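You operate a simulated robot arm through the tools that you are given. There is no shell and no other tool. Be economical: measure what you need, move in short steps, check, and stop when the job is done.

Carry out the task below with a simulated two-armed robot. There is one attempt and no reset: what you move stays moved.

JOB
Rinse out the pink flask with water from the orange jug and cap it.
Fine: fill it a third or more, put the jug back, tip the flask empty over a drain, not into a pan or jug, stand it back and screw its cap on; spill nothing. Set down upright: orange jug, pink flask.

The check looks at the end state, three seconds after you hand in, the way a careful person would. Anything else that was tipped, shoved, dropped, spilled or broken makes it a failure. A push-on lid holds only when it is set on centred and level and pressed home; a screw cap is set on level and turned clockwise until tight.

ROBOT AND FRAMES
Two 6-joint arms with two-finger parallel grippers on one trunk, on a base that drives. Base frame: it is fixed to the floor where the robot stands at the start and does not move with it; the origin is under the middle of the robot, x ahead of it, y to its left, z up. Readings come in cm, rad, newtons and seconds.
The left shoulder is at the start at [6, 18.7, 117.2], the right one opposite. With the tool pointing down near the work surface each hand reaches from about 10 to 60 cm from the robot's upright axis, wherever it stands, measured 20 degrees to its own side. Places, roughly: pink flask (8x8x22 cm) [50, -30, 90]. Payload 1.57 kg a hand.
The TCP of each hand is the grasp point between the finger pads, 3 cm short of the fingertips. In the tool frame z runs along the fingers and y along their closing line. The gripper opens to 11 cm. The fingers are 2.4 cm wide and 1.2 cm thick; the gripper's body (4.8 by 11.2 cm) begins 7.8 cm behind the TCP.
Orientation is told as [roll, pitch, yaw] about the base's x, y, z axes, in that order, counted from this pose: with the fingers straight down and closing along the base's y, the tool's x points along the base's -x, its y along +y and its z along -z.

CONTROLS
- The arms move only by the tool play_rows. It takes "left_commands", "right_commands" or both (then of equal length, played together; a hand with none holds still); each is a list of rows, each a list of 2 entries, a list of its own where there are three numbers: the shift along the tool's x, y, z in cm, then the turn, a rotation vector about the tool's x, y, z in rad. In form: [[[x, y, z], [ax, ay, az]], ...]. A call has 1 to 10 rows; each row is the pose to reach, as a shift and turn from the pose commanded when the call began, along the tool's axes at that moment. "left_grip" and "right_grip" are, for a hand that has rows, the gripper command, from -1 (fully open) to 1 (shut), values between in proportion, set as the call begins (left out, the last holds). Rows are played at 5 a second. More than 5 cm and 0.15 rad between two rows, or a gripper value outside its range, and nothing of the call is played. A pose out of reach is approached as far as the arm can. The call stops where the force on the tool passes 40 N (or 10 N more than at its start, if that is more) or the arm is blocked; 0.2 s more then pass. Each finger travels about 15.3 cm/s and halts on what it meets, pressing with about 25 N; the grip force reading is that of the motor and also rises with nothing between the fingers. The clock runs only during rows and for 0.2 s after the last one: add rows that repeat a pose to give the fingers time. It gives the time, the measured TCP pose, the force on the tool (base axes), the opening and the grip force at its end, in the units of the frame above (readings bear some noise), with the torque about the TCP (base axes, N m) and any sound that the robot's microphone picked up, and new pictures: "pictures" is both (left out), scene, wrist or none (wrist: the cameras of the hands that moved).
- Cameras (640 x 400 px; columns grow to the right, rows downward): "scene" is now at [0.96, -4.31, 171.81]; the picture's right is [-0.51, -0.86, 0.00], its down [-0.60, 0.36, -0.72] and it looks along [0.61, -0.37, -0.70] (base axes); focal length 265 px, centre (320, 200). "left" rides on the left gripper at [7, -1.6, -14.1] in its tool frame; the picture's right is [0.23, 0.97, 0.00], its down [-0.85, 0.20, -0.48] and it looks along [-0.47, 0.11, 0.88] (tool axes); focal length 222 px, centre (320, 200). "right" rides on the right gripper at [7, 1.6, -14.1] in its tool frame; the picture's right is [-0.23, 0.97, 0.00], its down [-0.85, -0.20, -0.48] and it looks along [-0.47, -0.11, 0.88] (tool axes); focal length 222 px, centre (320, 200). There is no depth. A picture from a camera that has moved, and an enlarged one, comes with that camera's place and axes in the base frame and with its lens.
- slide_trunk(by): slides the trunk up (or, below 0, down) by that many cm; the arms and the scene camera ride with it, the base frame stays. It gives what a move gives, with no picture.
- roll_base(legs): drives the robot by 1 to 6 legs, each [ahead, left, turn to the left] in cm, cm and rad, along the robot's own axes; the way and the turn of a leg run together, so that a leg with both is an arc; at most 150 cm and 3.142 rad a leg. The arms and the cameras ride along, it lands a little off, and it stops where it bumps. It gives what a move gives, and a new picture of the scene camera.
- turn_head(pan, tilt): turns the head with the scene camera to pan (to the left, within 1.501 rad either way) and tilt (down, from -0.506 to 1.204), counted from straight ahead of the robot. It gives what a move gives, and a new picture of the scene camera.
- enlarge(camera, box): a new picture of the part [left, top, right, bottom] of that camera's present view, enlarged. No time passes.
- finish_job(): hands the job in; it is judged then, once.

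Work in short steps. Places have to be worked out from the pictures, the camera data and where the tool is seen: move nearer, look again, correct. Check each grasp and each placing, and mend what went wrong. You have 120 turns and 260 pictures in all, those below and enlarged ones among them. Open the grippers and draw the arms clear of the work before you hand the job in, unless the task says otherwise; then end with one line.

The tools are called as name(argument=value, ...) on one line, values as JSON. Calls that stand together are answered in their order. play_rows: Moves the arms, as the interface text tells. Its arguments: {"type":"object","properties":{"left_commands":{"type":"array","items":{"type":"array"}},"left_grip":{"type":"number"},"right_commands":{"type":"array","items":{"type":"array"}},"right_grip":{"type":"number"},"pictures":{"type":"string","enum":["both","scene","wrist","none"]}},"required":[]} The other tools are called the same way: slide_trunk (by) slides the trunk up or down; roll_base (legs) drives the base; turn_head (pan, tilt) turns the head that bears the scene camera; enlarge (camera, box) takes an enlarged picture of a part of a camera's view; finish_job () hands the job in.

At the start:

```text
time_s: 0.0
left_tool_pos: [34.43, -0.5, 137.07]
left_orientation: [0.001, 0.0, 0.0]
left_ft_force: [-0.8, -0.1, 0.0]
left_torque: [0.0, -0.01, 0.02]
left_gripper_width: 11.01
left_finger_force: 0.0
right_tool_pos: [31.95, -35.05, 138.27]
right_orientation: [-0.002, -0.001, 0.0]
right_ft_force: [-0.6, -0.9, 0.5]
right_torque: [-0.01, -0.01, 0.0]
right_gripper_width: 10.98
right_finger_force: 0.2
trunk travel left (down, up): [-80.0, 19.0]
robot x, y, heading: [-0.03, 0.49, 0.005]
head pan, tilt: [-0.539, 0.773]
```

scene: 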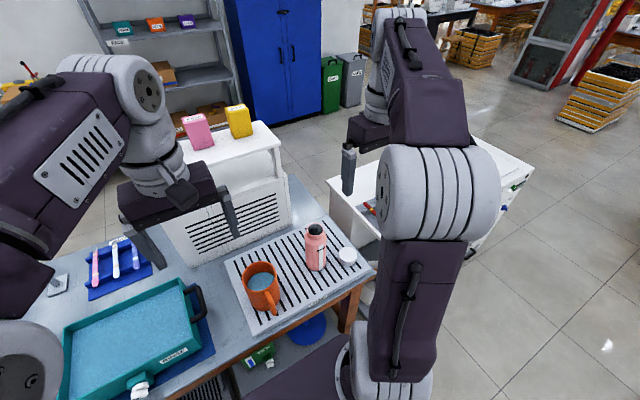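
right: 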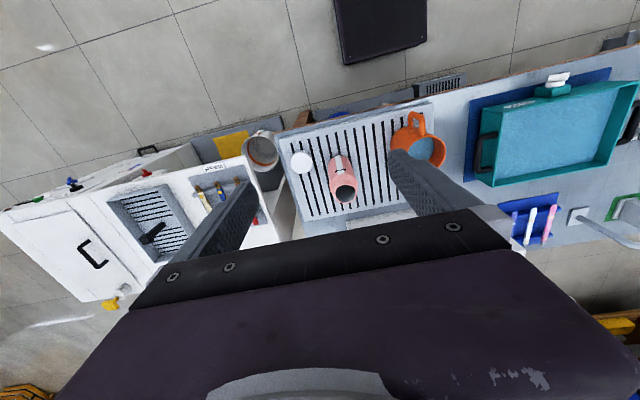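
left: 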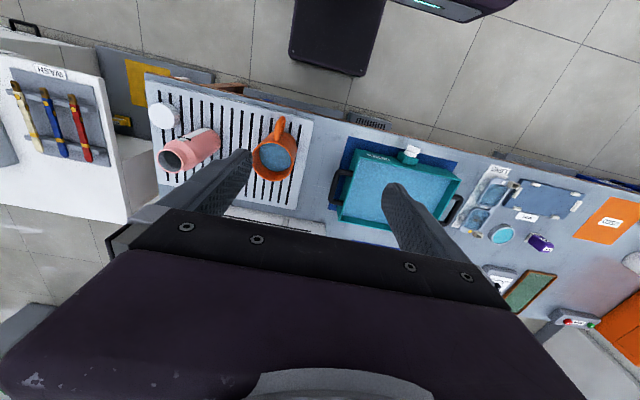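

I'll first look closer at the flask, jug, cap and possible drain.

enlarge(camera="scene", box=[210, 200, 390, 330])

enlarge(camera="right", box=[60, 80, 460, 300])

enlarge(camera="left", box=[0, 20, 340, 230])

```text
3.08 times, centred on (300, 265) of scene
camera zoom: at [0.96, -4.31, 171.81], right [-0.51, -0.86, 0.0], down [-0.6, 0.36, -0.72], along [0.61, -0.37, -0.7], focal length 816 px, centre (382, 0)
```

zoom: 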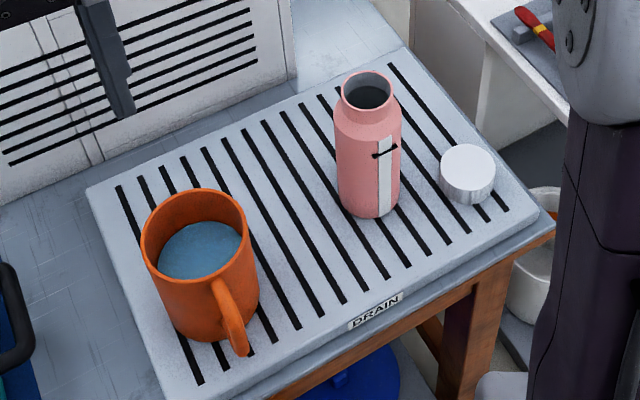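

```text
1.60 times, centred on (260, 190) of right
camera zoom: at [25.0, -33.6, 152.44], right [0.23, 0.97, 0.0], down [0.85, -0.2, 0.48], along [0.47, -0.11, -0.88], focal length 355 px, centre (416, 216)
```

zoom: 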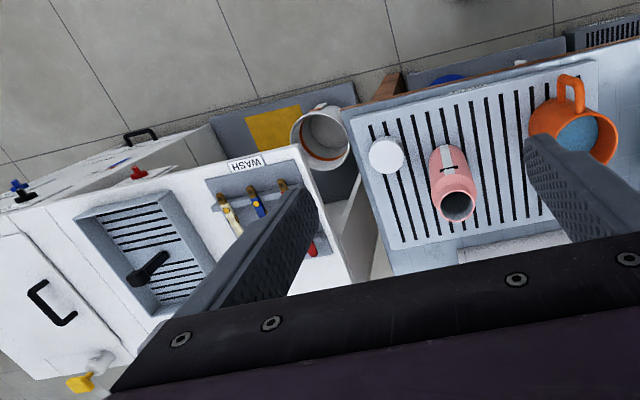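

```text
1.88 times, centred on (170, 125) of left
camera zoom: at [27.41, -2.05, 151.1], right [-0.23, 0.97, 0.0], down [0.85, 0.2, 0.48], along [0.47, 0.11, -0.88], focal length 418 px, centre (602, 341)
```

zoom: 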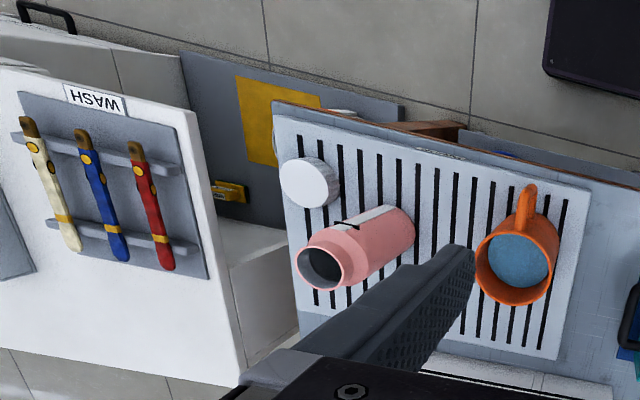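

The drain is the slotted plate that flask, jug and cap all stand on. Reach would be better with the base ~20 cm further right; I check the floor there first.

turn_head(pan=-0.9, tilt=1.1)

turn_head(pan=0.0, tilt=1.1)

```text
time_s: 0.8
left_tool_pos: [34.38, -0.45, 137.01]
left_orientation: [0.001, -0.001, 0.001]
left_ft_force: [-0.2, -0.1, 0.0]
left_torque: [-0.02, 0.0, 0.05]
left_gripper_width: 10.98
left_finger_force: 0.0
right_tool_pos: [31.89, -35.12, 138.33]
right_orientation: [0.001, -0.001, 0.001]
right_ft_force: [0.1, 0.4, 0.3]
right_torque: [0.01, 0.02, 0.01]
right_gripper_width: 11.02
right_finger_force: 0.1
trunk travel left (down, up): [-80.0, 19.0]
robot x, y, heading: [0.07, 0.15, -0.001]
head pan, tilt: [-0.901, 1.1]
camera scene: at [-2.13, -5.05, 169.43], right [-0.78, -0.62, 0.0], down [-0.55, 0.7, -0.45], along [0.28, -0.36, -0.89], focal length 265 px, centre (320, 200)
```

scene: 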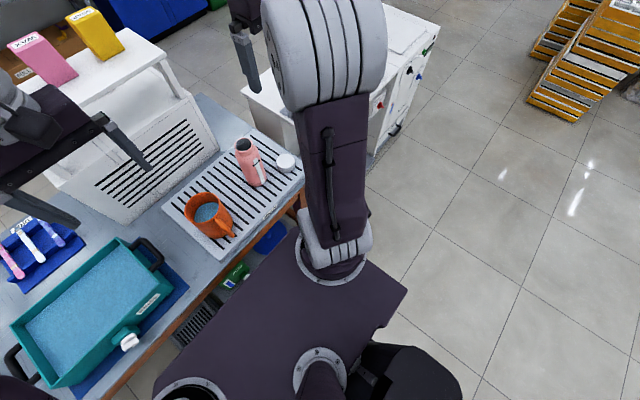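

```text
time_s: 2.0
left_tool_pos: [34.28, -0.37, 136.95]
left_orientation: [0.001, 0.001, 0.0]
left_ft_force: [0.6, 0.2, 1.3]
left_torque: [-0.01, 0.07, 0.0]
left_gripper_width: 10.99
left_finger_force: 0.1
right_tool_pos: [32.0, -35.22, 138.22]
right_orientation: [0.0, 0.001, 0.001]
right_ft_force: [0.1, 0.7, 0.5]
right_torque: [0.01, -0.01, -0.02]
right_gripper_width: 11.04
right_finger_force: 0.1
trunk travel left (down, up): [-80.0, 19.0]
robot x, y, heading: [-0.19, 0.05, -0.004]
head pan, tilt: [0.0, 1.1]
camera scene: at [0.25, -0.12, 169.43], right [0.0, -1.0, 0.0], down [-0.89, 0.0, -0.45], along [0.45, 0.0, -0.89], focal length 265 px, centre (320, 200)
```

scene: 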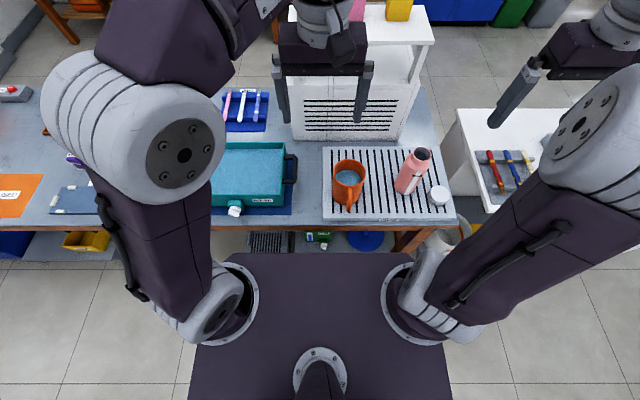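

Floor to the right is free. Drive 20 cm to the right.

roll_base(legs=[[0, -20, 0]])

```text
time_s: 3.6
left_tool_pos: [34.39, -19.83, 137.0]
left_orientation: [-0.003, 0.001, 0.004]
left_ft_force: [0.2, 0.0, -0.5]
left_torque: [-0.01, 0.0, 0.01]
left_gripper_width: 11.0
left_finger_force: 0.0
right_tool_pos: [32.17, -54.66, 138.29]
right_orientation: [-0.004, 0.0, 0.001]
right_ft_force: [0.6, 0.3, -0.4]
right_torque: [-0.06, -0.03, -0.03]
right_gripper_width: 11.03
right_finger_force: 0.1
trunk travel left (down, up): [-80.0, 19.0]
robot x, y, heading: [0.22, -19.96, 0.004]
head pan, tilt: [0.0, 1.1]
camera scene: at [0.28, -19.6, 169.43], right [0.0, -1.0, 0.0], down [-0.89, 0.0, -0.45], along [0.45, 0.0, -0.89], focal length 265 px, centre (320, 200)
```

scene: 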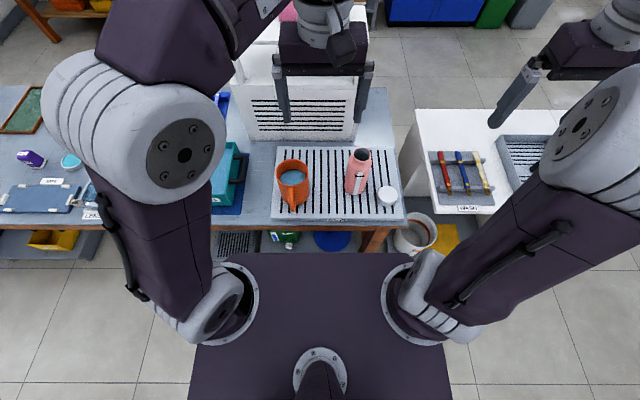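

enlarge(camera="scene", box=[250, 130, 420, 236])

enlarge(camera="left", box=[160, 40, 480, 240])

```text
3.76 times, centred on (335, 183) of scene
camera zoom: at [0.28, -19.6, 169.43], right [0.0, -1.0, 0.0], down [-0.89, 0.0, -0.45], along [0.45, 0.0, -0.89], focal length 999 px, centre (264, 264)
```

zoom: 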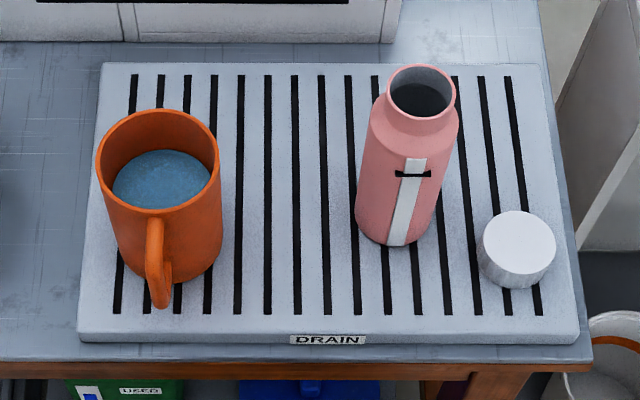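

```text
2.00 times, centred on (320, 140) of left
camera zoom: at [27.44, -21.51, 151.11], right [-0.23, 0.97, 0.0], down [0.85, 0.2, 0.48], along [0.47, 0.11, -0.88], focal length 444 px, centre (320, 320)
```

zoom: 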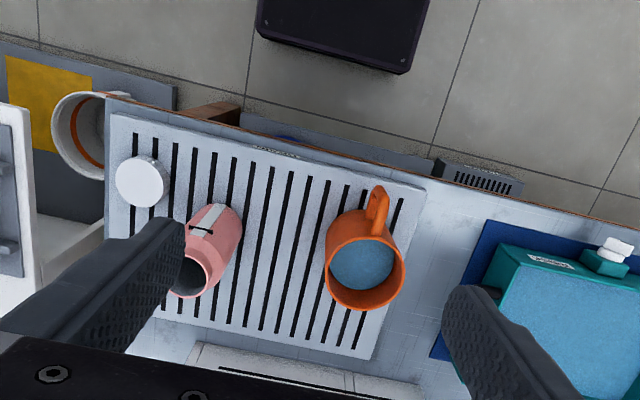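

Estimates: jug rim centre (48,-10.3, z 95.5), handle toward -x at x≈39–40.5; flask (51,-32), top z≈101; cap (47,-44.5). I move the left arm off to the left and bring the right hand towards above the handle.

play_rows(left_commands=[[[0, 4, 0], [0, 0, 0]], [[0, 8, 0], [0, 0, 0]], [[0, 12, 0], [0, 0, 0]], [[0, 16, 0], [0, 0, 0]], [[0, 20, 0], [0, 0, 0]], [[0, 24, 0], [0, 0, 0]], [[0, 28, 0], [0, 0, 0]], [[0, 32, 0], [0, 0, 0]], [[0, 36, 0], [0, 0, 0]], [[0, 40, 0], [0, 0, 0]]], right_commands=[[[0, 3.5, 1], [0, 0, 0]], [[-0.5, 7, 2], [0, 0, 0]], [[-1, 10.5, 4], [0, 0, 0]], [[-1, 14, 6], [0, 0, 0]], [[-1, 17.5, 8], [0, 0, 0]], [[-1, 21, 10], [0, 0, 0]], [[-1, 24.5, 12], [0, 0, 0]], [[-1, 28, 14], [0, 0, 0]], [[-1, 32, 16], [0, 0, 0]], [[-1, 36, 18], [0, 0, 0]]])

```text
time_s: 5.8
left_tool_pos: [34.48, 20.09, 136.78]
left_orientation: [-0.004, 0.001, 0.002]
left_ft_force: [-0.1, 1.6, -1.0]
left_torque: [-0.03, 0.0, 0.01]
left_gripper_width: 11.0
left_finger_force: 0.1
right_tool_pos: [33.33, -18.54, 120.18]
right_orientation: [-0.005, -0.001, 0.002]
right_ft_force: [0.3, -0.6, 0.1]
right_torque: [-0.04, 0.04, 0.01]
right_gripper_width: 10.99
right_finger_force: 0.1
trunk travel left (down, up): [-80.0, 19.0]
robot x, y, heading: [-0.04, -19.95, 0.008]
head pan, tilt: [0.0, 1.1]
camera scene: at [0.44, -19.58, 169.43], right [0.0, -1.0, 0.0], down [-0.89, 0.0, -0.45], along [0.45, 0.0, -0.89], focal length 265 px, centre (320, 200)
camera right: at [26.25, -17.0, 134.42], right [0.23, 0.97, 0.0], down [0.86, -0.2, 0.48], along [0.47, -0.11, -0.88], focal length 222 px, centre (320, 200)
camera left: at [27.54, 18.42, 150.96], right [-0.23, 0.97, 0.0], down [0.86, 0.2, 0.48], along [0.46, 0.11, -0.88], focal length 222 px, centre (320, 200)
```

scene: 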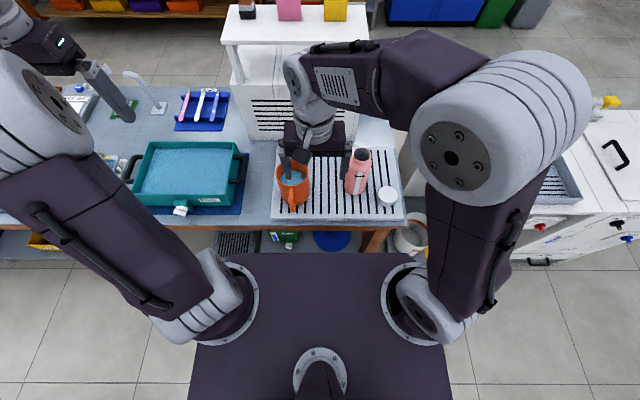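
right: 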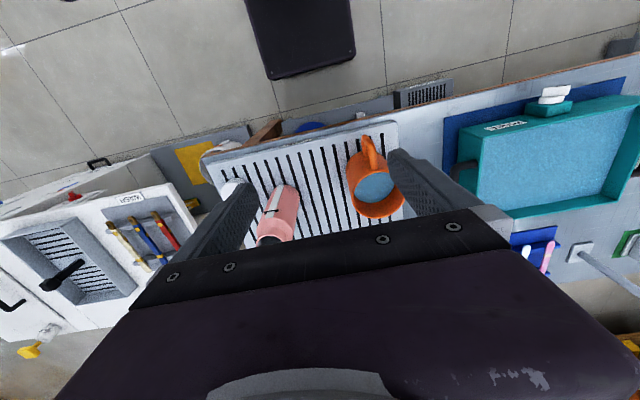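
left: 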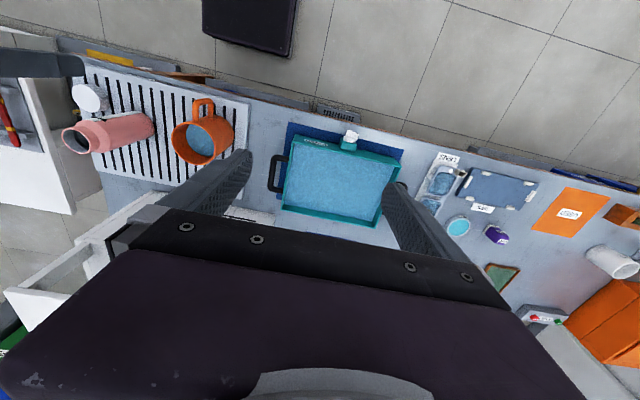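

Continue to above the handle at z≈107 and look.

play_rows(right_commands=[[[-1.5, 2, 3], [0, 0, 0]], [[-3, 4, 6], [0, 0, 0]], [[-4.5, 6, 9], [0, 0, 0]], [[-6.3, 8.4, 13], [0, 0, 0]], [[-6.3, 8.4, 13], [0, 0, 0]]])

enlarge(camera="right", box=[240, 80, 480, 230])

enlarge(camera="scene", box=[250, 130, 420, 236])

```text
time_s: 7.0
left_tool_pos: [34.47, 19.53, 137.07]
left_orientation: [-0.001, -0.002, 0.003]
left_ft_force: [-0.8, -0.2, 0.0]
left_torque: [-0.03, 0.03, -0.03]
left_gripper_width: 11.0
left_finger_force: 0.1
right_tool_pos: [39.53, -10.34, 106.96]
right_orientation: [0.0, 0.0, 0.001]
right_ft_force: [0.3, -0.1, 0.8]
right_torque: [0.01, 0.02, -0.02]
right_gripper_width: 11.0
right_finger_force: 0.0
trunk travel left (down, up): [-80.0, 19.0]
robot x, y, heading: [-0.05, -19.84, 0.004]
head pan, tilt: [0.0, 1.1]
camera scene: at [0.26, -20.0, 169.43], right [0.0, -1.0, 0.0], down [-0.89, 0.0, -0.45], along [0.45, 0.0, -0.89], focal length 265 px, centre (320, 200)
camera right: at [32.43, -8.81, 121.24], right [0.22, 0.97, 0.0], down [0.86, -0.2, 0.48], along [0.47, -0.11, -0.88], focal length 222 px, centre (320, 200)
```

scene: 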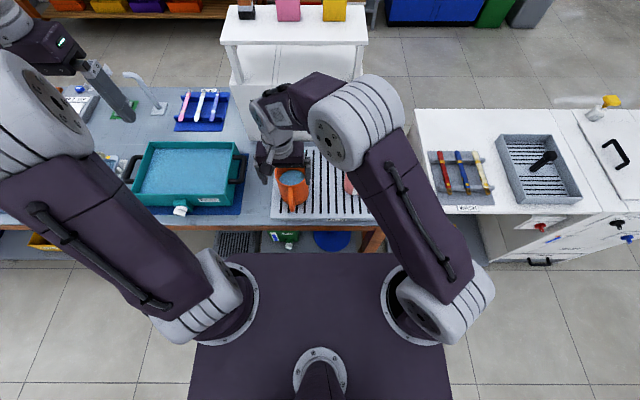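
right: 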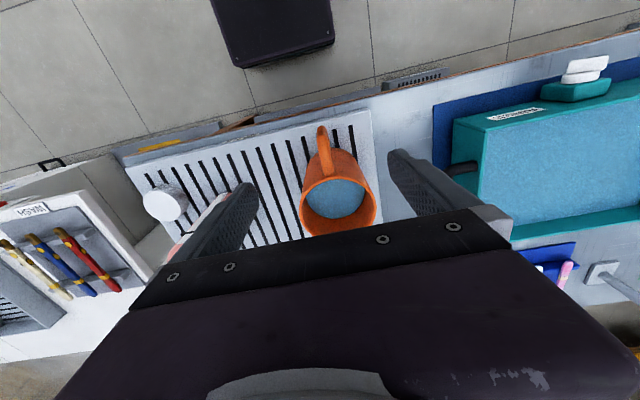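

```text
2.67 times, centred on (360, 155) of right
camera zoom: at [32.43, -8.81, 121.24], right [0.22, 0.97, 0.0], down [0.86, -0.2, 0.48], along [0.47, -0.11, -0.88], focal length 592 px, centre (213, 320)
```

zoom: 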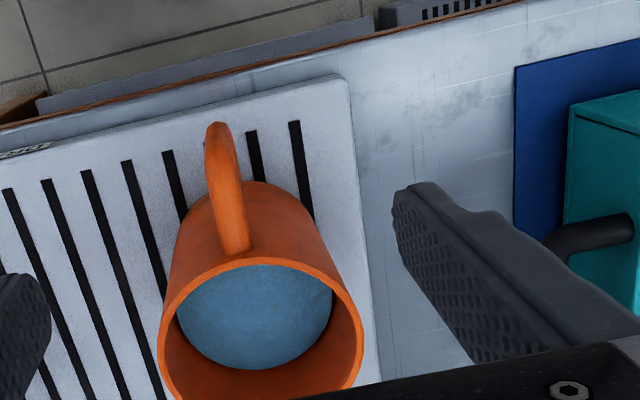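

```text
3.76 times, centred on (335, 183) of scene
camera zoom: at [0.26, -20.0, 169.43], right [0.0, -1.0, 0.0], down [-0.89, 0.0, -0.45], along [0.45, 0.0, -0.89], focal length 999 px, centre (264, 264)
```

zoom: 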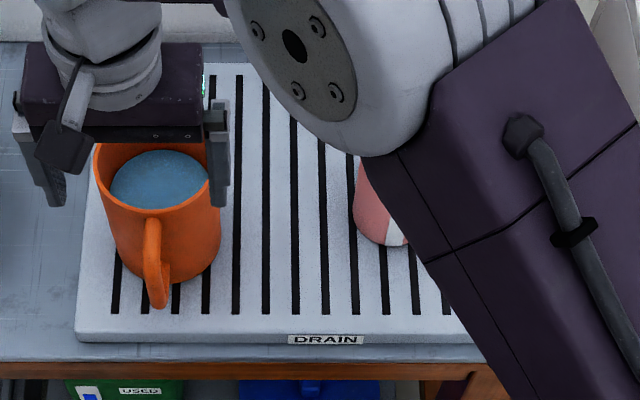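

Handle plane at y≈-10.1, bar around x≈40. Lower straight down to z≈89 with the fingers open.

play_rows(right_commands=[[[-0.1, 0.2, 4], [0, 0, 0]], [[-0.2, 0.2, 8], [0, 0, 0]], [[-0.3, 0.2, 12], [0, 0, 0]], [[-0.3, 0.2, 15], [0, 0, 0]], [[-0.3, 0.2, 17.7], [0, 0, 0]], [[-0.3, 0.2, 17.7], [0, 0, 0]]])

enlarge(camera="scene", box=[250, 130, 420, 236])

enlarge(camera="right", box=[160, 60, 480, 260])

```text
time_s: 8.4
left_tool_pos: [34.32, 19.56, 136.96]
left_orientation: [0.0, 0.001, 0.004]
left_ft_force: [0.2, -0.1, -0.3]
left_torque: [0.01, 0.0, -0.01]
left_gripper_width: 11.01
left_finger_force: 0.0
right_tool_pos: [39.57, -10.29, 89.46]
right_orientation: [0.001, 0.0, 0.001]
right_ft_force: [-0.4, -0.5, -0.6]
right_torque: [-0.01, 0.0, -0.01]
right_gripper_width: 11.01
right_finger_force: 0.1
trunk travel left (down, up): [-80.0, 19.0]
robot x, y, heading: [-0.02, -20.34, 0.005]
head pan, tilt: [0.0, 1.1]
camera scene: at [0.24, -20.06, 169.43], right [0.0, -1.0, 0.0], down [-0.89, 0.0, -0.45], along [0.45, 0.0, -0.89], focal length 265 px, centre (320, 200)
camera right: at [32.73, -8.74, 103.63], right [0.22, 0.97, 0.0], down [0.86, -0.2, 0.48], along [0.47, -0.11, -0.88], focal length 222 px, centre (320, 200)
```

scene: 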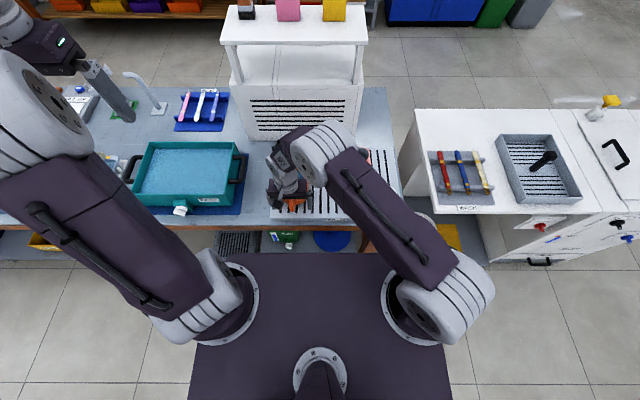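
right: 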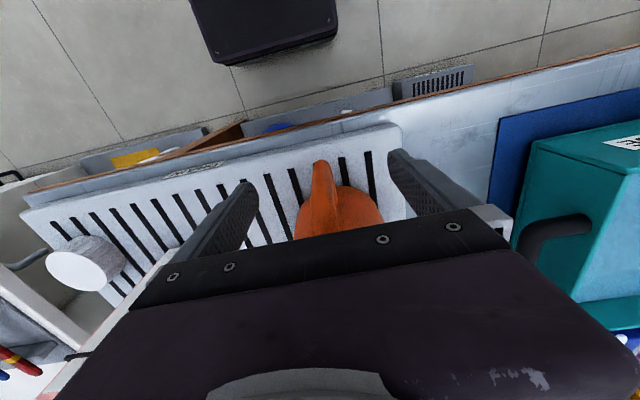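

```text
3.76 times, centred on (335, 183) of scene
camera zoom: at [0.24, -20.06, 169.43], right [0.0, -1.0, 0.0], down [-0.89, 0.0, -0.45], along [0.45, 0.0, -0.89], focal length 999 px, centre (264, 264)
```

zoom: 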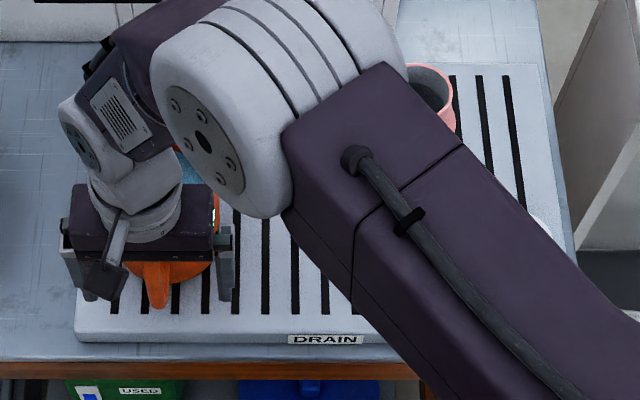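

```text
2.00 times, centred on (320, 160) of right
camera zoom: at [32.73, -8.74, 103.63], right [0.22, 0.97, 0.0], down [0.86, -0.2, 0.48], along [0.47, -0.11, -0.88], focal length 444 px, centre (320, 280)
```

zoom: 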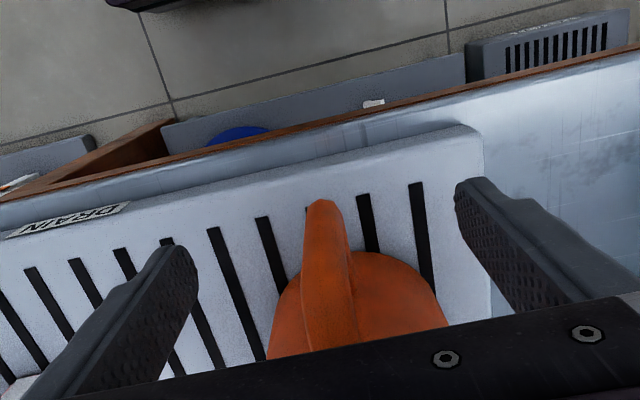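

Handle lies between the fingers, its outer bar slightly nearer me; shift x to ~39.1, y to -10.0, and close.

play_rows(right_commands=[[[0.4, 0.3, 0.3], [0, 0, 0]], [[0.4, 0.3, 0.3], [0, 0, 0]]], pictures="none")

play_rows(right_commands=[[[0, 0, 0], [0, 0, 0]], [[0, 0, 0], [0, 0, 0]], [[0, 0, 0], [0, 0, 0]], [[0, 0, 0], [0, 0, 0]]], right_grip=1, pictures="wrist")

```text
time_s: 9.0
left_tool_pos: [34.36, 19.65, 137.08]
left_orientation: [0.0, 0.0, 0.003]
left_ft_force: [0.0, -0.4, -1.1]
left_torque: [0.01, -0.02, -0.02]
left_gripper_width: 10.99
left_finger_force: 0.1
right_tool_pos: [39.3, -9.95, 89.22]
right_orientation: [0.0, -0.001, 0.002]
right_ft_force: [-0.8, 0.5, -0.2]
right_torque: [-0.02, 0.01, -0.01]
right_gripper_width: 11.0
right_finger_force: 0.0
trunk travel left (down, up): [-80.0, 19.0]
robot x, y, heading: [0.17, -20.32, 0.007]
head pan, tilt: [0.0, 1.1]
```

```text
time_s: 10.0
left_tool_pos: [34.28, 19.53, 137.01]
left_orientation: [0.0, 0.0, 0.003]
left_ft_force: [0.2, -0.9, -0.1]
left_torque: [-0.01, -0.02, 0.04]
left_gripper_width: 11.0
left_finger_force: 0.0
right_tool_pos: [39.19, -10.01, 89.17]
right_orientation: [0.001, -0.001, 0.001]
right_ft_force: [-0.6, -0.1, 0.3]
right_torque: [0.29, 0.07, -0.05]
right_gripper_width: 1.58
right_finger_force: 24.8
trunk travel left (down, up): [-80.0, 19.0]
robot x, y, heading: [0.03, -19.91, 0.001]
head pan, tilt: [0.0, 1.1]
camera right: at [32.31, -8.48, 103.39], right [0.22, 0.97, 0.0], down [0.86, -0.2, 0.48], along [0.47, -0.11, -0.88], focal length 222 px, centre (320, 200)
```

right: 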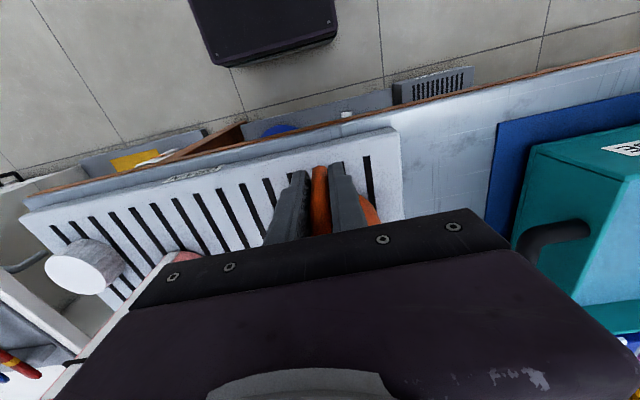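

Handle gripped (width 1.58). Lift 2 cm gently, to feel the weight and any slip.

play_rows(right_commands=[[[0, 0, -0.5], [0, 0, 0]], [[0, 0, -1], [0, 0, 0]], [[0, 0, -1.5], [0, 0, 0]], [[0, 0, -2], [0, 0, 0]], [[0, 0, -2], [0, 0, 0]]], pictures="wrist")

enlarge(camera="left", box=[40, 40, 300, 200])

```text
time_s: 11.2
left_tool_pos: [34.56, 19.44, 136.93]
left_orientation: [0.0, 0.001, 0.005]
left_ft_force: [-0.7, -0.3, 0.1]
left_torque: [-0.02, 0.04, 0.03]
left_gripper_width: 10.98
left_finger_force: 0.1
right_tool_pos: [39.27, -9.98, 91.09]
right_orientation: [-0.003, 0.0, 0.0]
right_ft_force: [-0.1, -0.2, -0.7]
right_torque: [0.02, 0.72, -0.01]
right_gripper_width: 1.6
right_finger_force: 25.3
trunk travel left (down, up): [-80.0, 19.0]
robot x, y, heading: [-0.02, -19.91, 0.002]
head pan, tilt: [0.0, 1.1]
camera right: at [32.31, -8.51, 105.33], right [0.22, 0.97, 0.0], down [0.86, -0.2, 0.48], along [0.46, -0.11, -0.88], focal length 222 px, centre (320, 200)
```

right: 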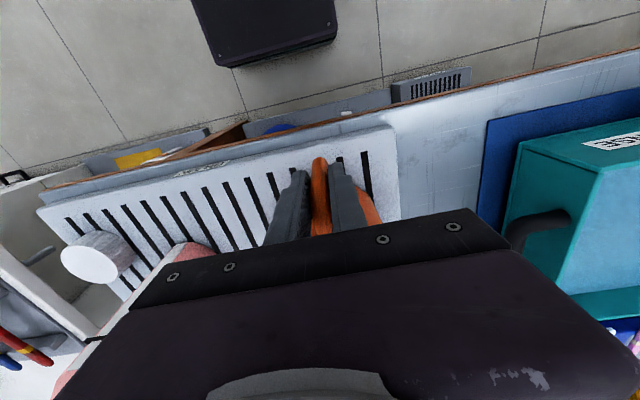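

```text
2.46 times, centred on (170, 120) of left
camera zoom: at [27.54, 17.98, 151.07], right [-0.23, 0.97, 0.0], down [0.85, 0.2, 0.48], along [0.46, 0.11, -0.88], focal length 547 px, centre (689, 397)
```

zoom: 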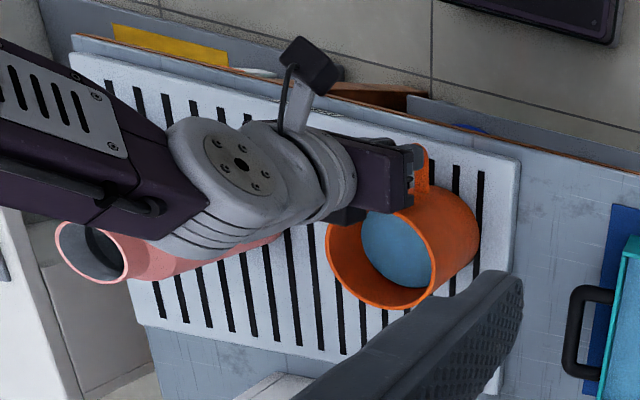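

Torque indicates ~9 N hanging in front. Lift 5 cm more and verify the jug stays level.

play_rows(right_commands=[[[0, 0, -1], [0, 0, 0]], [[0, 0, -2], [0, 0, 0]], [[0, 0, -3], [0, 0, 0]], [[0, 0, -4], [0, 0, 0]], [[0, 0, -5], [0, 0, 0]], [[0, 0, -5], [0, 0, 0]]], pictures="wrist")

enlarge(camera="left", box=[40, 40, 300, 200])

```text
time_s: 12.6
left_tool_pos: [34.54, 19.62, 137.02]
left_orientation: [0.001, 0.0, 0.002]
left_ft_force: [-0.8, 0.6, -0.4]
left_torque: [-0.05, -0.01, -0.01]
left_gripper_width: 10.97
left_finger_force: 0.0
right_tool_pos: [39.3, -9.98, 96.1]
right_orientation: [0.0, 0.001, 0.001]
right_ft_force: [-0.1, 0.4, -8.1]
right_torque: [0.02, 0.72, -0.02]
right_gripper_width: 1.62
right_finger_force: 25.5
trunk travel left (down, up): [-80.0, 19.0]
robot x, y, heading: [0.18, -19.45, 0.003]
head pan, tilt: [0.0, 1.1]
camera right: at [32.36, -8.47, 110.34], right [0.22, 0.97, 0.0], down [0.86, -0.2, 0.48], along [0.47, -0.11, -0.88], focal length 222 px, centre (320, 200)
```

right: 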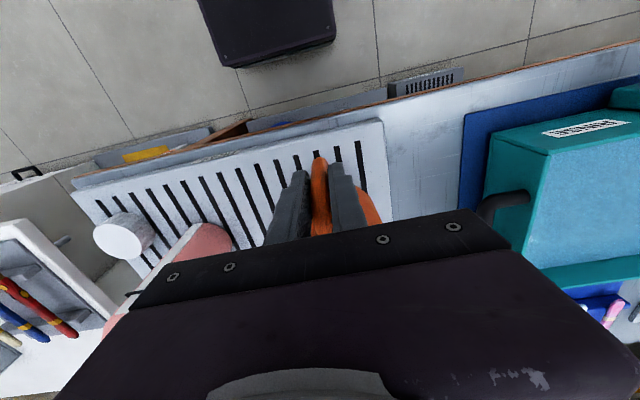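

```text
2.46 times, centred on (170, 120) of left
camera zoom: at [27.55, 17.99, 151.07], right [-0.23, 0.97, 0.0], down [0.85, 0.2, 0.48], along [0.46, 0.11, -0.88], focal length 547 px, centre (689, 397)
```

zoom: 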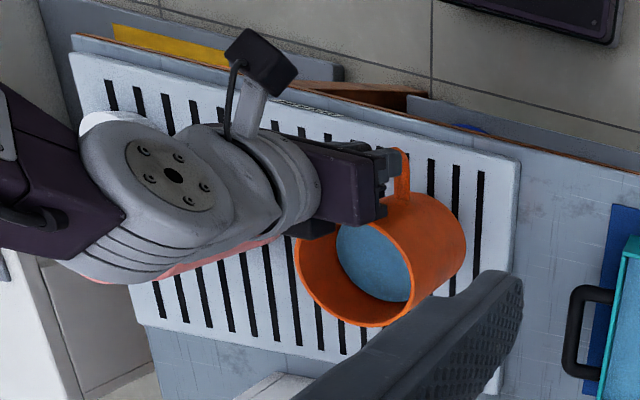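

The handle may have pivoted slightly in the grip. I turn the left hand to look at the jug from the side with its camera.

play_rows(left_commands=[[[0, -1, 3], [0.13, 0, 0]], [[0, -2, 6], [0.26, 0, 0]], [[0, -3, 9], [0.39, 0, 0]], [[0, -4, 12], [0.52, 0, 0]], [[0, -5, 14], [0.65, 0, 0]], [[0, -6, 16], [0.78, 0, 0]], [[0, -7, 18], [0.91, 0, 0]], [[0, -8, 20], [1.04, 0, 0]], [[0, -9, 22], [1.17, 0, 0]], [[0, -9, 22], [1.17, 0, 0]]], pictures="wrist")

```text
time_s: 14.8
left_tool_pos: [34.35, 10.86, 115.11]
left_orientation: [-1.171, 0.001, 0.004]
left_ft_force: [0.0, 0.0, -0.4]
left_torque: [0.0, -0.02, 0.01]
left_gripper_width: 11.0
left_finger_force: 0.1
right_tool_pos: [39.21, -10.0, 96.12]
right_orientation: [-0.001, 0.0, 0.001]
right_ft_force: [0.0, -0.9, -8.2]
right_torque: [0.01, 0.73, 0.01]
right_gripper_width: 1.6
right_finger_force: 24.9
trunk travel left (down, up): [-80.0, 19.0]
robot x, y, heading: [0.08, -19.39, 0.002]
head pan, tilt: [0.0, 1.1]
camera left: at [27.35, 23.09, 122.0], right [-0.23, 0.38, -0.9], down [0.85, 0.52, 0.0], along [0.47, -0.76, -0.44], focal length 222 px, centre (320, 200)
```

left: 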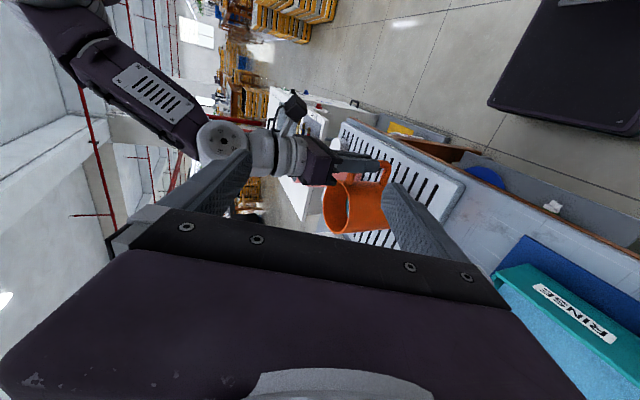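

enlarge(camera="left", box=[260, 120, 460, 245])

```text
3.20 times, centred on (360, 182) of left
camera zoom: at [27.35, 23.09, 122.0], right [-0.23, 0.38, -0.9], down [0.85, 0.52, 0.0], along [0.47, -0.76, -0.44], focal length 711 px, centre (192, 256)
```

zoom: 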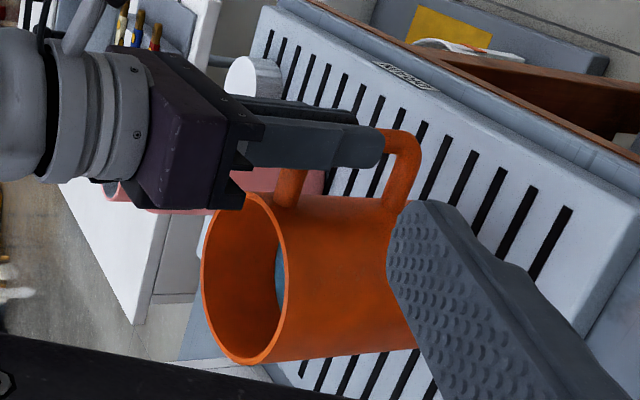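

Jug looks level in the grip, but its height relative to the hand needs measuring; I shift the left hand to get an unobstructed side view.

play_rows(left_commands=[[[0, 3, -2], [0, 0, 0]], [[0, 6, -4], [0, 0, 0]], [[0, 6, -4], [0, 0, 0]]], pictures="none")

enlarge(camera="left", box=[220, 110, 420, 235])

```text
time_s: 15.6
left_tool_pos: [34.25, 16.74, 111.23]
left_orientation: [-1.17, 0.001, 0.002]
left_ft_force: [0.7, 0.1, 1.0]
left_torque: [-0.04, 0.02, 0.0]
left_gripper_width: 11.01
left_finger_force: 0.1
right_tool_pos: [39.32, -10.05, 96.17]
right_orientation: [0.0, -0.001, 0.002]
right_ft_force: [0.2, -0.1, -8.5]
right_torque: [-0.01, 0.71, 0.0]
right_gripper_width: 1.6
right_finger_force: 25.0
trunk travel left (down, up): [-80.0, 19.0]
robot x, y, heading: [-0.2, -20.02, 0.002]
head pan, tilt: [0.0, 1.1]
```

```text
3.20 times, centred on (320, 172) of left
camera zoom: at [27.29, 29.12, 118.15], right [-0.23, 0.38, -0.9], down [0.85, 0.52, 0.0], along [0.47, -0.76, -0.44], focal length 711 px, centre (320, 288)
```

zoom: 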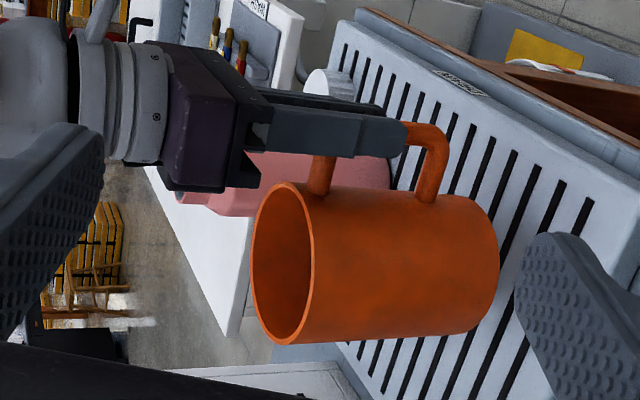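

Jug hangs level: rim ≈ TCP+3, jug axis ≈9 cm ahead of the TCP. I'll pour over the side opposite the handle, so I raise and yaw the hand −90° so that the jug points toward the flask.

play_rows(right_commands=[[[-0.8, 0, -1.5], [0, 0, 0]], [[-1.9, 0, -3], [0, 0, 0]], [[-3, 0, -4.5], [0, 0, 0.1]], [[-4.1, 0, -6], [0, 0, 0.2]], [[-5.2, 0, -7.5], [0, 0, 0.3]], [[-6.3, 0, -9], [0, 0, 0.4]], [[-7.4, 0, -10.5], [0, 0, 0.5]], [[-8.5, 0, -12], [0, 0, 0.6]], [[-9.6, 0, -13.5], [0, 0, 0.7]], [[-9.6, 0, -13.5], [0, 0, 0.7]]], pictures="scene")

enlarge(camera="left", box=[120, 60, 440, 260])

```text
time_s: 17.8
left_tool_pos: [34.2, 16.84, 111.1]
left_orientation: [-1.171, 0.001, 0.005]
left_ft_force: [-0.1, -0.3, 0.1]
left_torque: [0.01, 0.0, 0.01]
left_gripper_width: 11.0
left_finger_force: 0.0
right_tool_pos: [48.86, -9.98, 109.74]
right_orientation: [0.0, 0.0, -0.699]
right_ft_force: [-0.3, -0.3, -8.3]
right_torque: [0.4, 0.54, 0.01]
right_gripper_width: 1.58
right_finger_force: 25.7
trunk travel left (down, up): [-80.0, 19.0]
robot x, y, heading: [-0.09, -19.87, 0.004]
head pan, tilt: [0.0, 1.1]
camera scene: at [0.43, -20.01, 169.43], right [0.0, -1.0, 0.0], down [-0.89, 0.0, -0.45], along [0.45, 0.0, -0.89], focal length 265 px, centre (320, 200)
```

scene: 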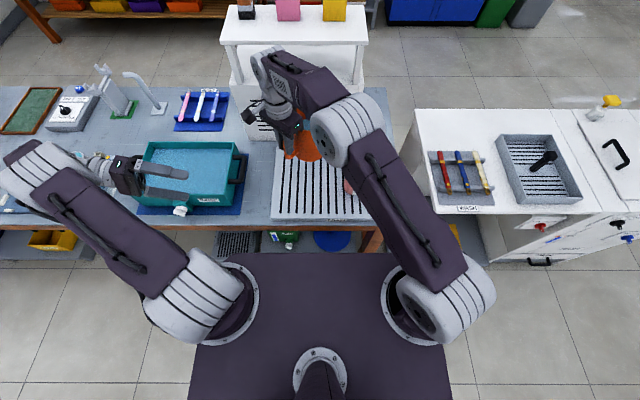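

```text
2.00 times, centred on (280, 160) of left
camera zoom: at [27.32, 29.21, 118.1], right [-0.23, 0.38, -0.9], down [0.85, 0.52, 0.0], along [0.47, -0.76, -0.44], focal length 444 px, centre (400, 280)
```

zoom: 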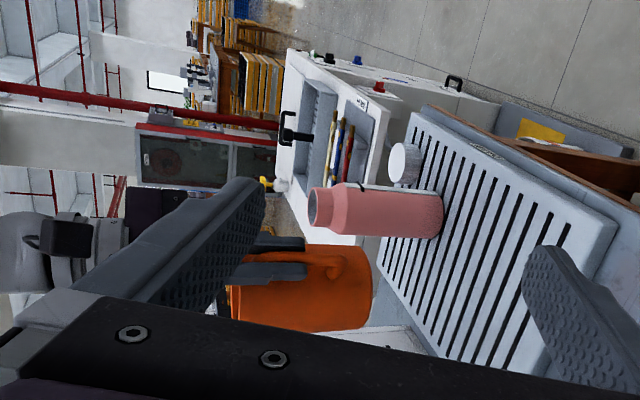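

Continue yaw to −90°, TCP to about (51.8,-11.5,113); also shift the left hand so its finger does not block the view.

play_rows(right_commands=[[[-0.4, 0.1, -0.4], [0, 0, 0.1]], [[-0.8, 0.2, -0.8], [0, 0, 0.2]], [[-1.2, 0.3, -1.2], [0, 0, 0.3]], [[-1.6, 0.4, -1.6], [0, 0, 0.4]], [[-2.0, 0.5, -2.0], [0, 0, 0.5]], [[-2.4, 0.6, -2.4], [0, 0, 0.6]], [[-2.8, 0.7, -2.8], [0, 0, 0.7]], [[-3.18, 0.72, -3], [0, 0, 0.8]], [[-3.18, 0.72, -3], [0, 0, 0.871]], [[-3.18, 0.72, -3], [0, 0, 0.871]]], left_commands=[[[0, -1, 0], [0, 0, 0]], [[0, -2, 0], [0, 0, 0]], [[0, -3, 0], [0, 0, 0]], [[0, -4, 0], [0, 0, 0]], [[0, -5, 0], [0, 0, 0]], [[0, -6, 0], [0, 0, 0]], [[0, -7, 0], [0, 0, 0]], [[0, -8, 0], [0, 0, 0]], [[0, -9, 0], [0, 0, 0]], [[0, -9, 0], [0, 0, 0]]])

```text
time_s: 20.0
left_tool_pos: [34.43, 13.3, 119.29]
left_orientation: [-1.172, -0.001, 0.002]
left_ft_force: [-0.1, 0.4, -0.5]
left_torque: [0.0, -0.01, -0.02]
left_gripper_width: 11.0
left_finger_force: 0.0
right_tool_pos: [51.77, -11.51, 112.63]
right_orientation: [-0.003, 0.0, -1.57]
right_ft_force: [0.7, 0.4, -7.8]
right_torque: [0.67, -0.01, 0.02]
right_gripper_width: 1.6
right_finger_force: 24.8
trunk travel left (down, up): [-80.0, 19.0]
robot x, y, heading: [0.3, -19.74, -0.001]
head pan, tilt: [0.0, 1.1]
camera scene: at [0.45, -20.0, 169.43], right [0.0, -1.0, 0.0], down [-0.89, 0.0, -0.45], along [0.45, 0.0, -0.89], focal length 265 px, centre (320, 200)
camera right: at [53.42, -4.61, 126.83], right [0.97, -0.23, 0.0], down [-0.2, -0.86, 0.48], along [-0.11, -0.47, -0.88], focal length 222 px, centre (320, 200)
camera left: at [27.41, 25.69, 126.21], right [-0.23, 0.38, -0.9], down [0.85, 0.52, 0.0], along [0.47, -0.76, -0.44], focal length 222 px, centre (320, 200)
```

scene: 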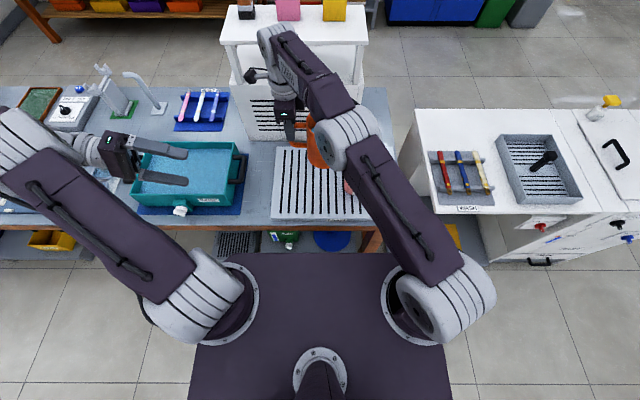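
right: 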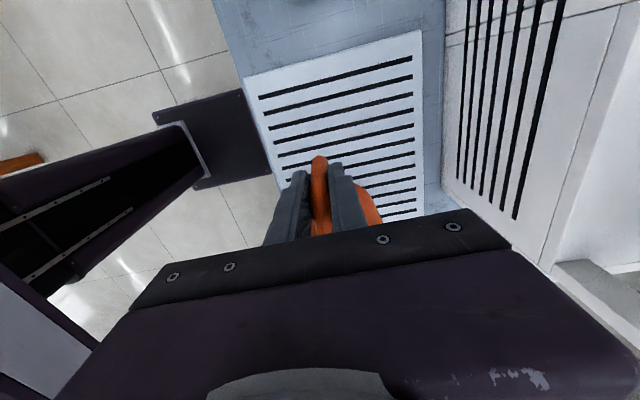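
left: 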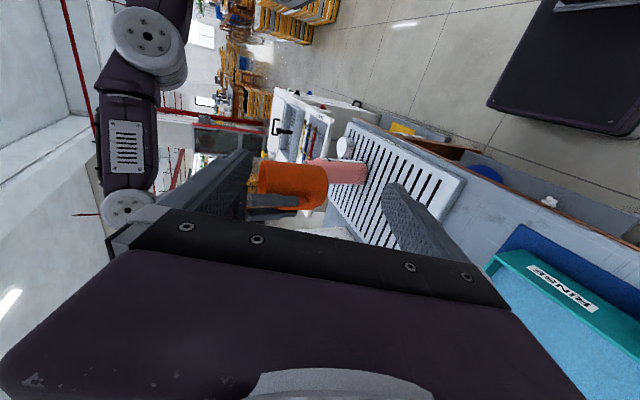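

Yaw done, torque steady. Measure the jug and flask in the left view.

enlarge(camera="left", box=[230, 120, 390, 220])

enlarge(camera="scene", box=[240, 110, 400, 210])

```text
4.00 times, centred on (310, 170) of left
camera zoom: at [27.41, 25.69, 126.21], right [-0.23, 0.38, -0.9], down [0.85, 0.52, 0.0], along [0.47, -0.76, -0.44], focal length 888 px, centre (360, 320)
```

zoom: 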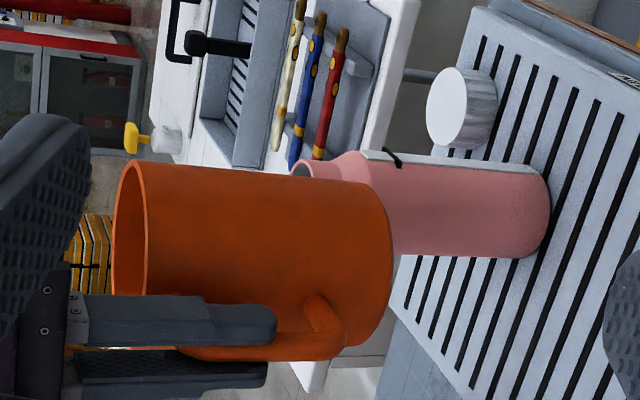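

```text
4.00 times, centred on (320, 160) of scene
camera zoom: at [0.45, -20.0, 169.43], right [0.0, -1.0, 0.0], down [-0.89, 0.0, -0.45], along [0.45, 0.0, -0.89], focal length 1061 px, centre (320, 360)
```

zoom: 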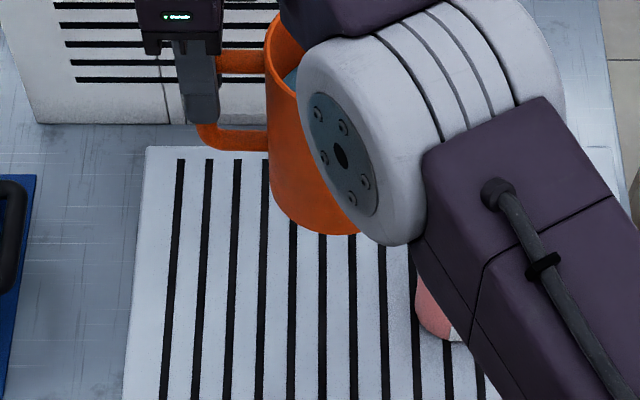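

Lip is ≈14.7 cm from TCP horizontally and +3.1 up; water sits ~5.4 cm under the rim, so pouring begins near 49°. I tilt to 45° with the lip coming over the flask mouth (51.8,-32.6, ~100.3).

play_rows(right_commands=[[[-0.9, 0, 0.1], [0, 0.1, 0]], [[-1.9, 0, 0.2], [0, 0.2, 0]], [[-2.9, 0, 0.3], [0, 0.3, 0]], [[-3.8, 0, 0.4], [0, 0.4, 0]], [[-4.7, 0, 0.5], [0, 0.5, 0]], [[-5.7, 0, 0.6], [0, 0.6, 0]], [[-6.6, 0, 0.8], [0, 0.7, 0]], [[-7.5, 0, 1.1], [0, 0.785, 0]], [[-7.5, 0, 1.1], [0, 0.785, 0]]])

enlarge(camera="left", box=[210, 100, 390, 220])

```text
time_s: 22.0
left_tool_pos: [34.33, 13.36, 119.24]
left_orientation: [-1.171, 0.0, 0.003]
left_ft_force: [1.2, 0.2, 0.5]
left_torque: [0.04, 0.02, -0.03]
left_gripper_width: 11.01
left_finger_force: 0.0
right_tool_pos: [51.79, -19.02, 111.59]
right_orientation: [0.0, 0.786, -1.57]
right_ft_force: [-0.5, -0.1, -8.7]
right_torque: [0.1, 0.0, -0.01]
right_gripper_width: 1.58
right_finger_force: 25.8
trunk travel left (down, up): [-80.0, 19.0]
robot x, y, heading: [-0.26, -20.08, 0.004]
head pan, tilt: [0.0, 1.1]
camera scene: at [0.42, -19.98, 169.43], right [0.0, -1.0, 0.0], down [-0.89, 0.0, -0.45], along [0.45, 0.0, -0.89], focal length 265 px, centre (320, 200)
camera right: at [53.42, -24.13, 126.57], right [0.97, -0.16, -0.16], down [-0.2, -0.94, -0.27], along [-0.11, 0.29, -0.95], focal length 222 px, centre (320, 200)
```

scene: 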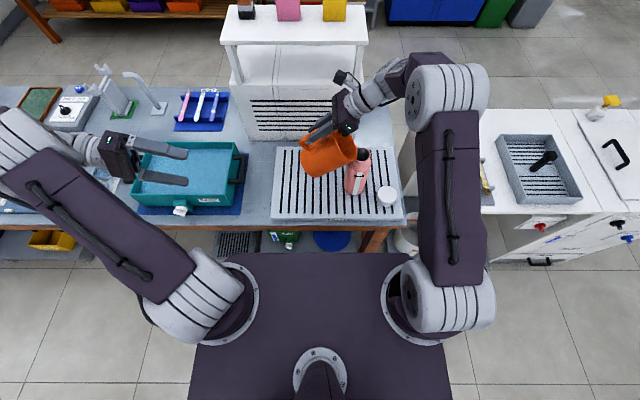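
right: 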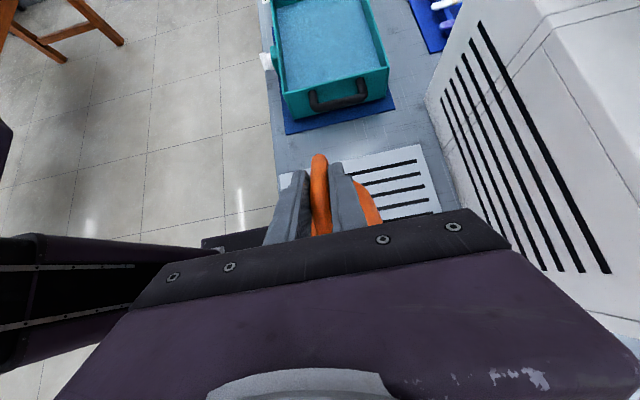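

```text
3.33 times, centred on (300, 160) of left
camera zoom: at [27.39, 25.72, 126.2], right [-0.23, 0.38, -0.9], down [0.85, 0.52, 0.0], along [0.47, -0.76, -0.44], focal length 740 px, centre (387, 333)
```

zoom: 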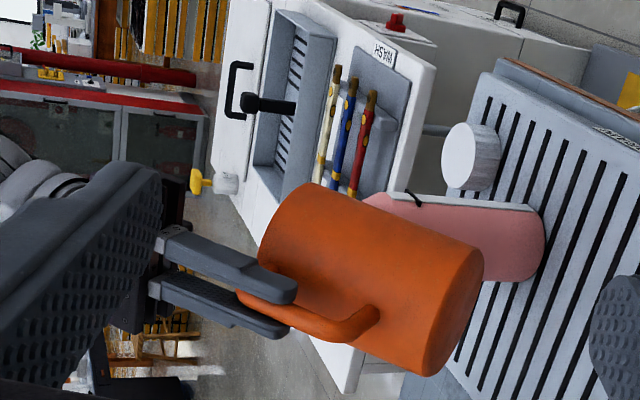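

The elbow moved out of the way: the scene camera now sees jug and flask. Zoom to check the lip over the mouth.

enlarge(camera="scene", box=[280, 115, 408, 195])

```text
5.00 times, centred on (344, 155) of scene
camera zoom: at [0.42, -19.98, 169.43], right [0.0, -1.0, 0.0], down [-0.89, 0.0, -0.45], along [0.45, 0.0, -0.89], focal length 1326 px, centre (200, 425)
```

zoom: 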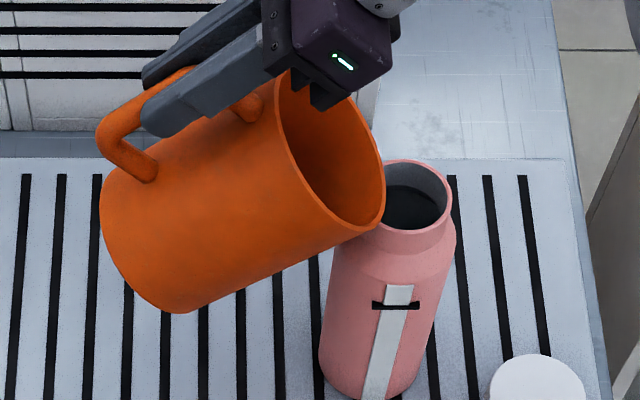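

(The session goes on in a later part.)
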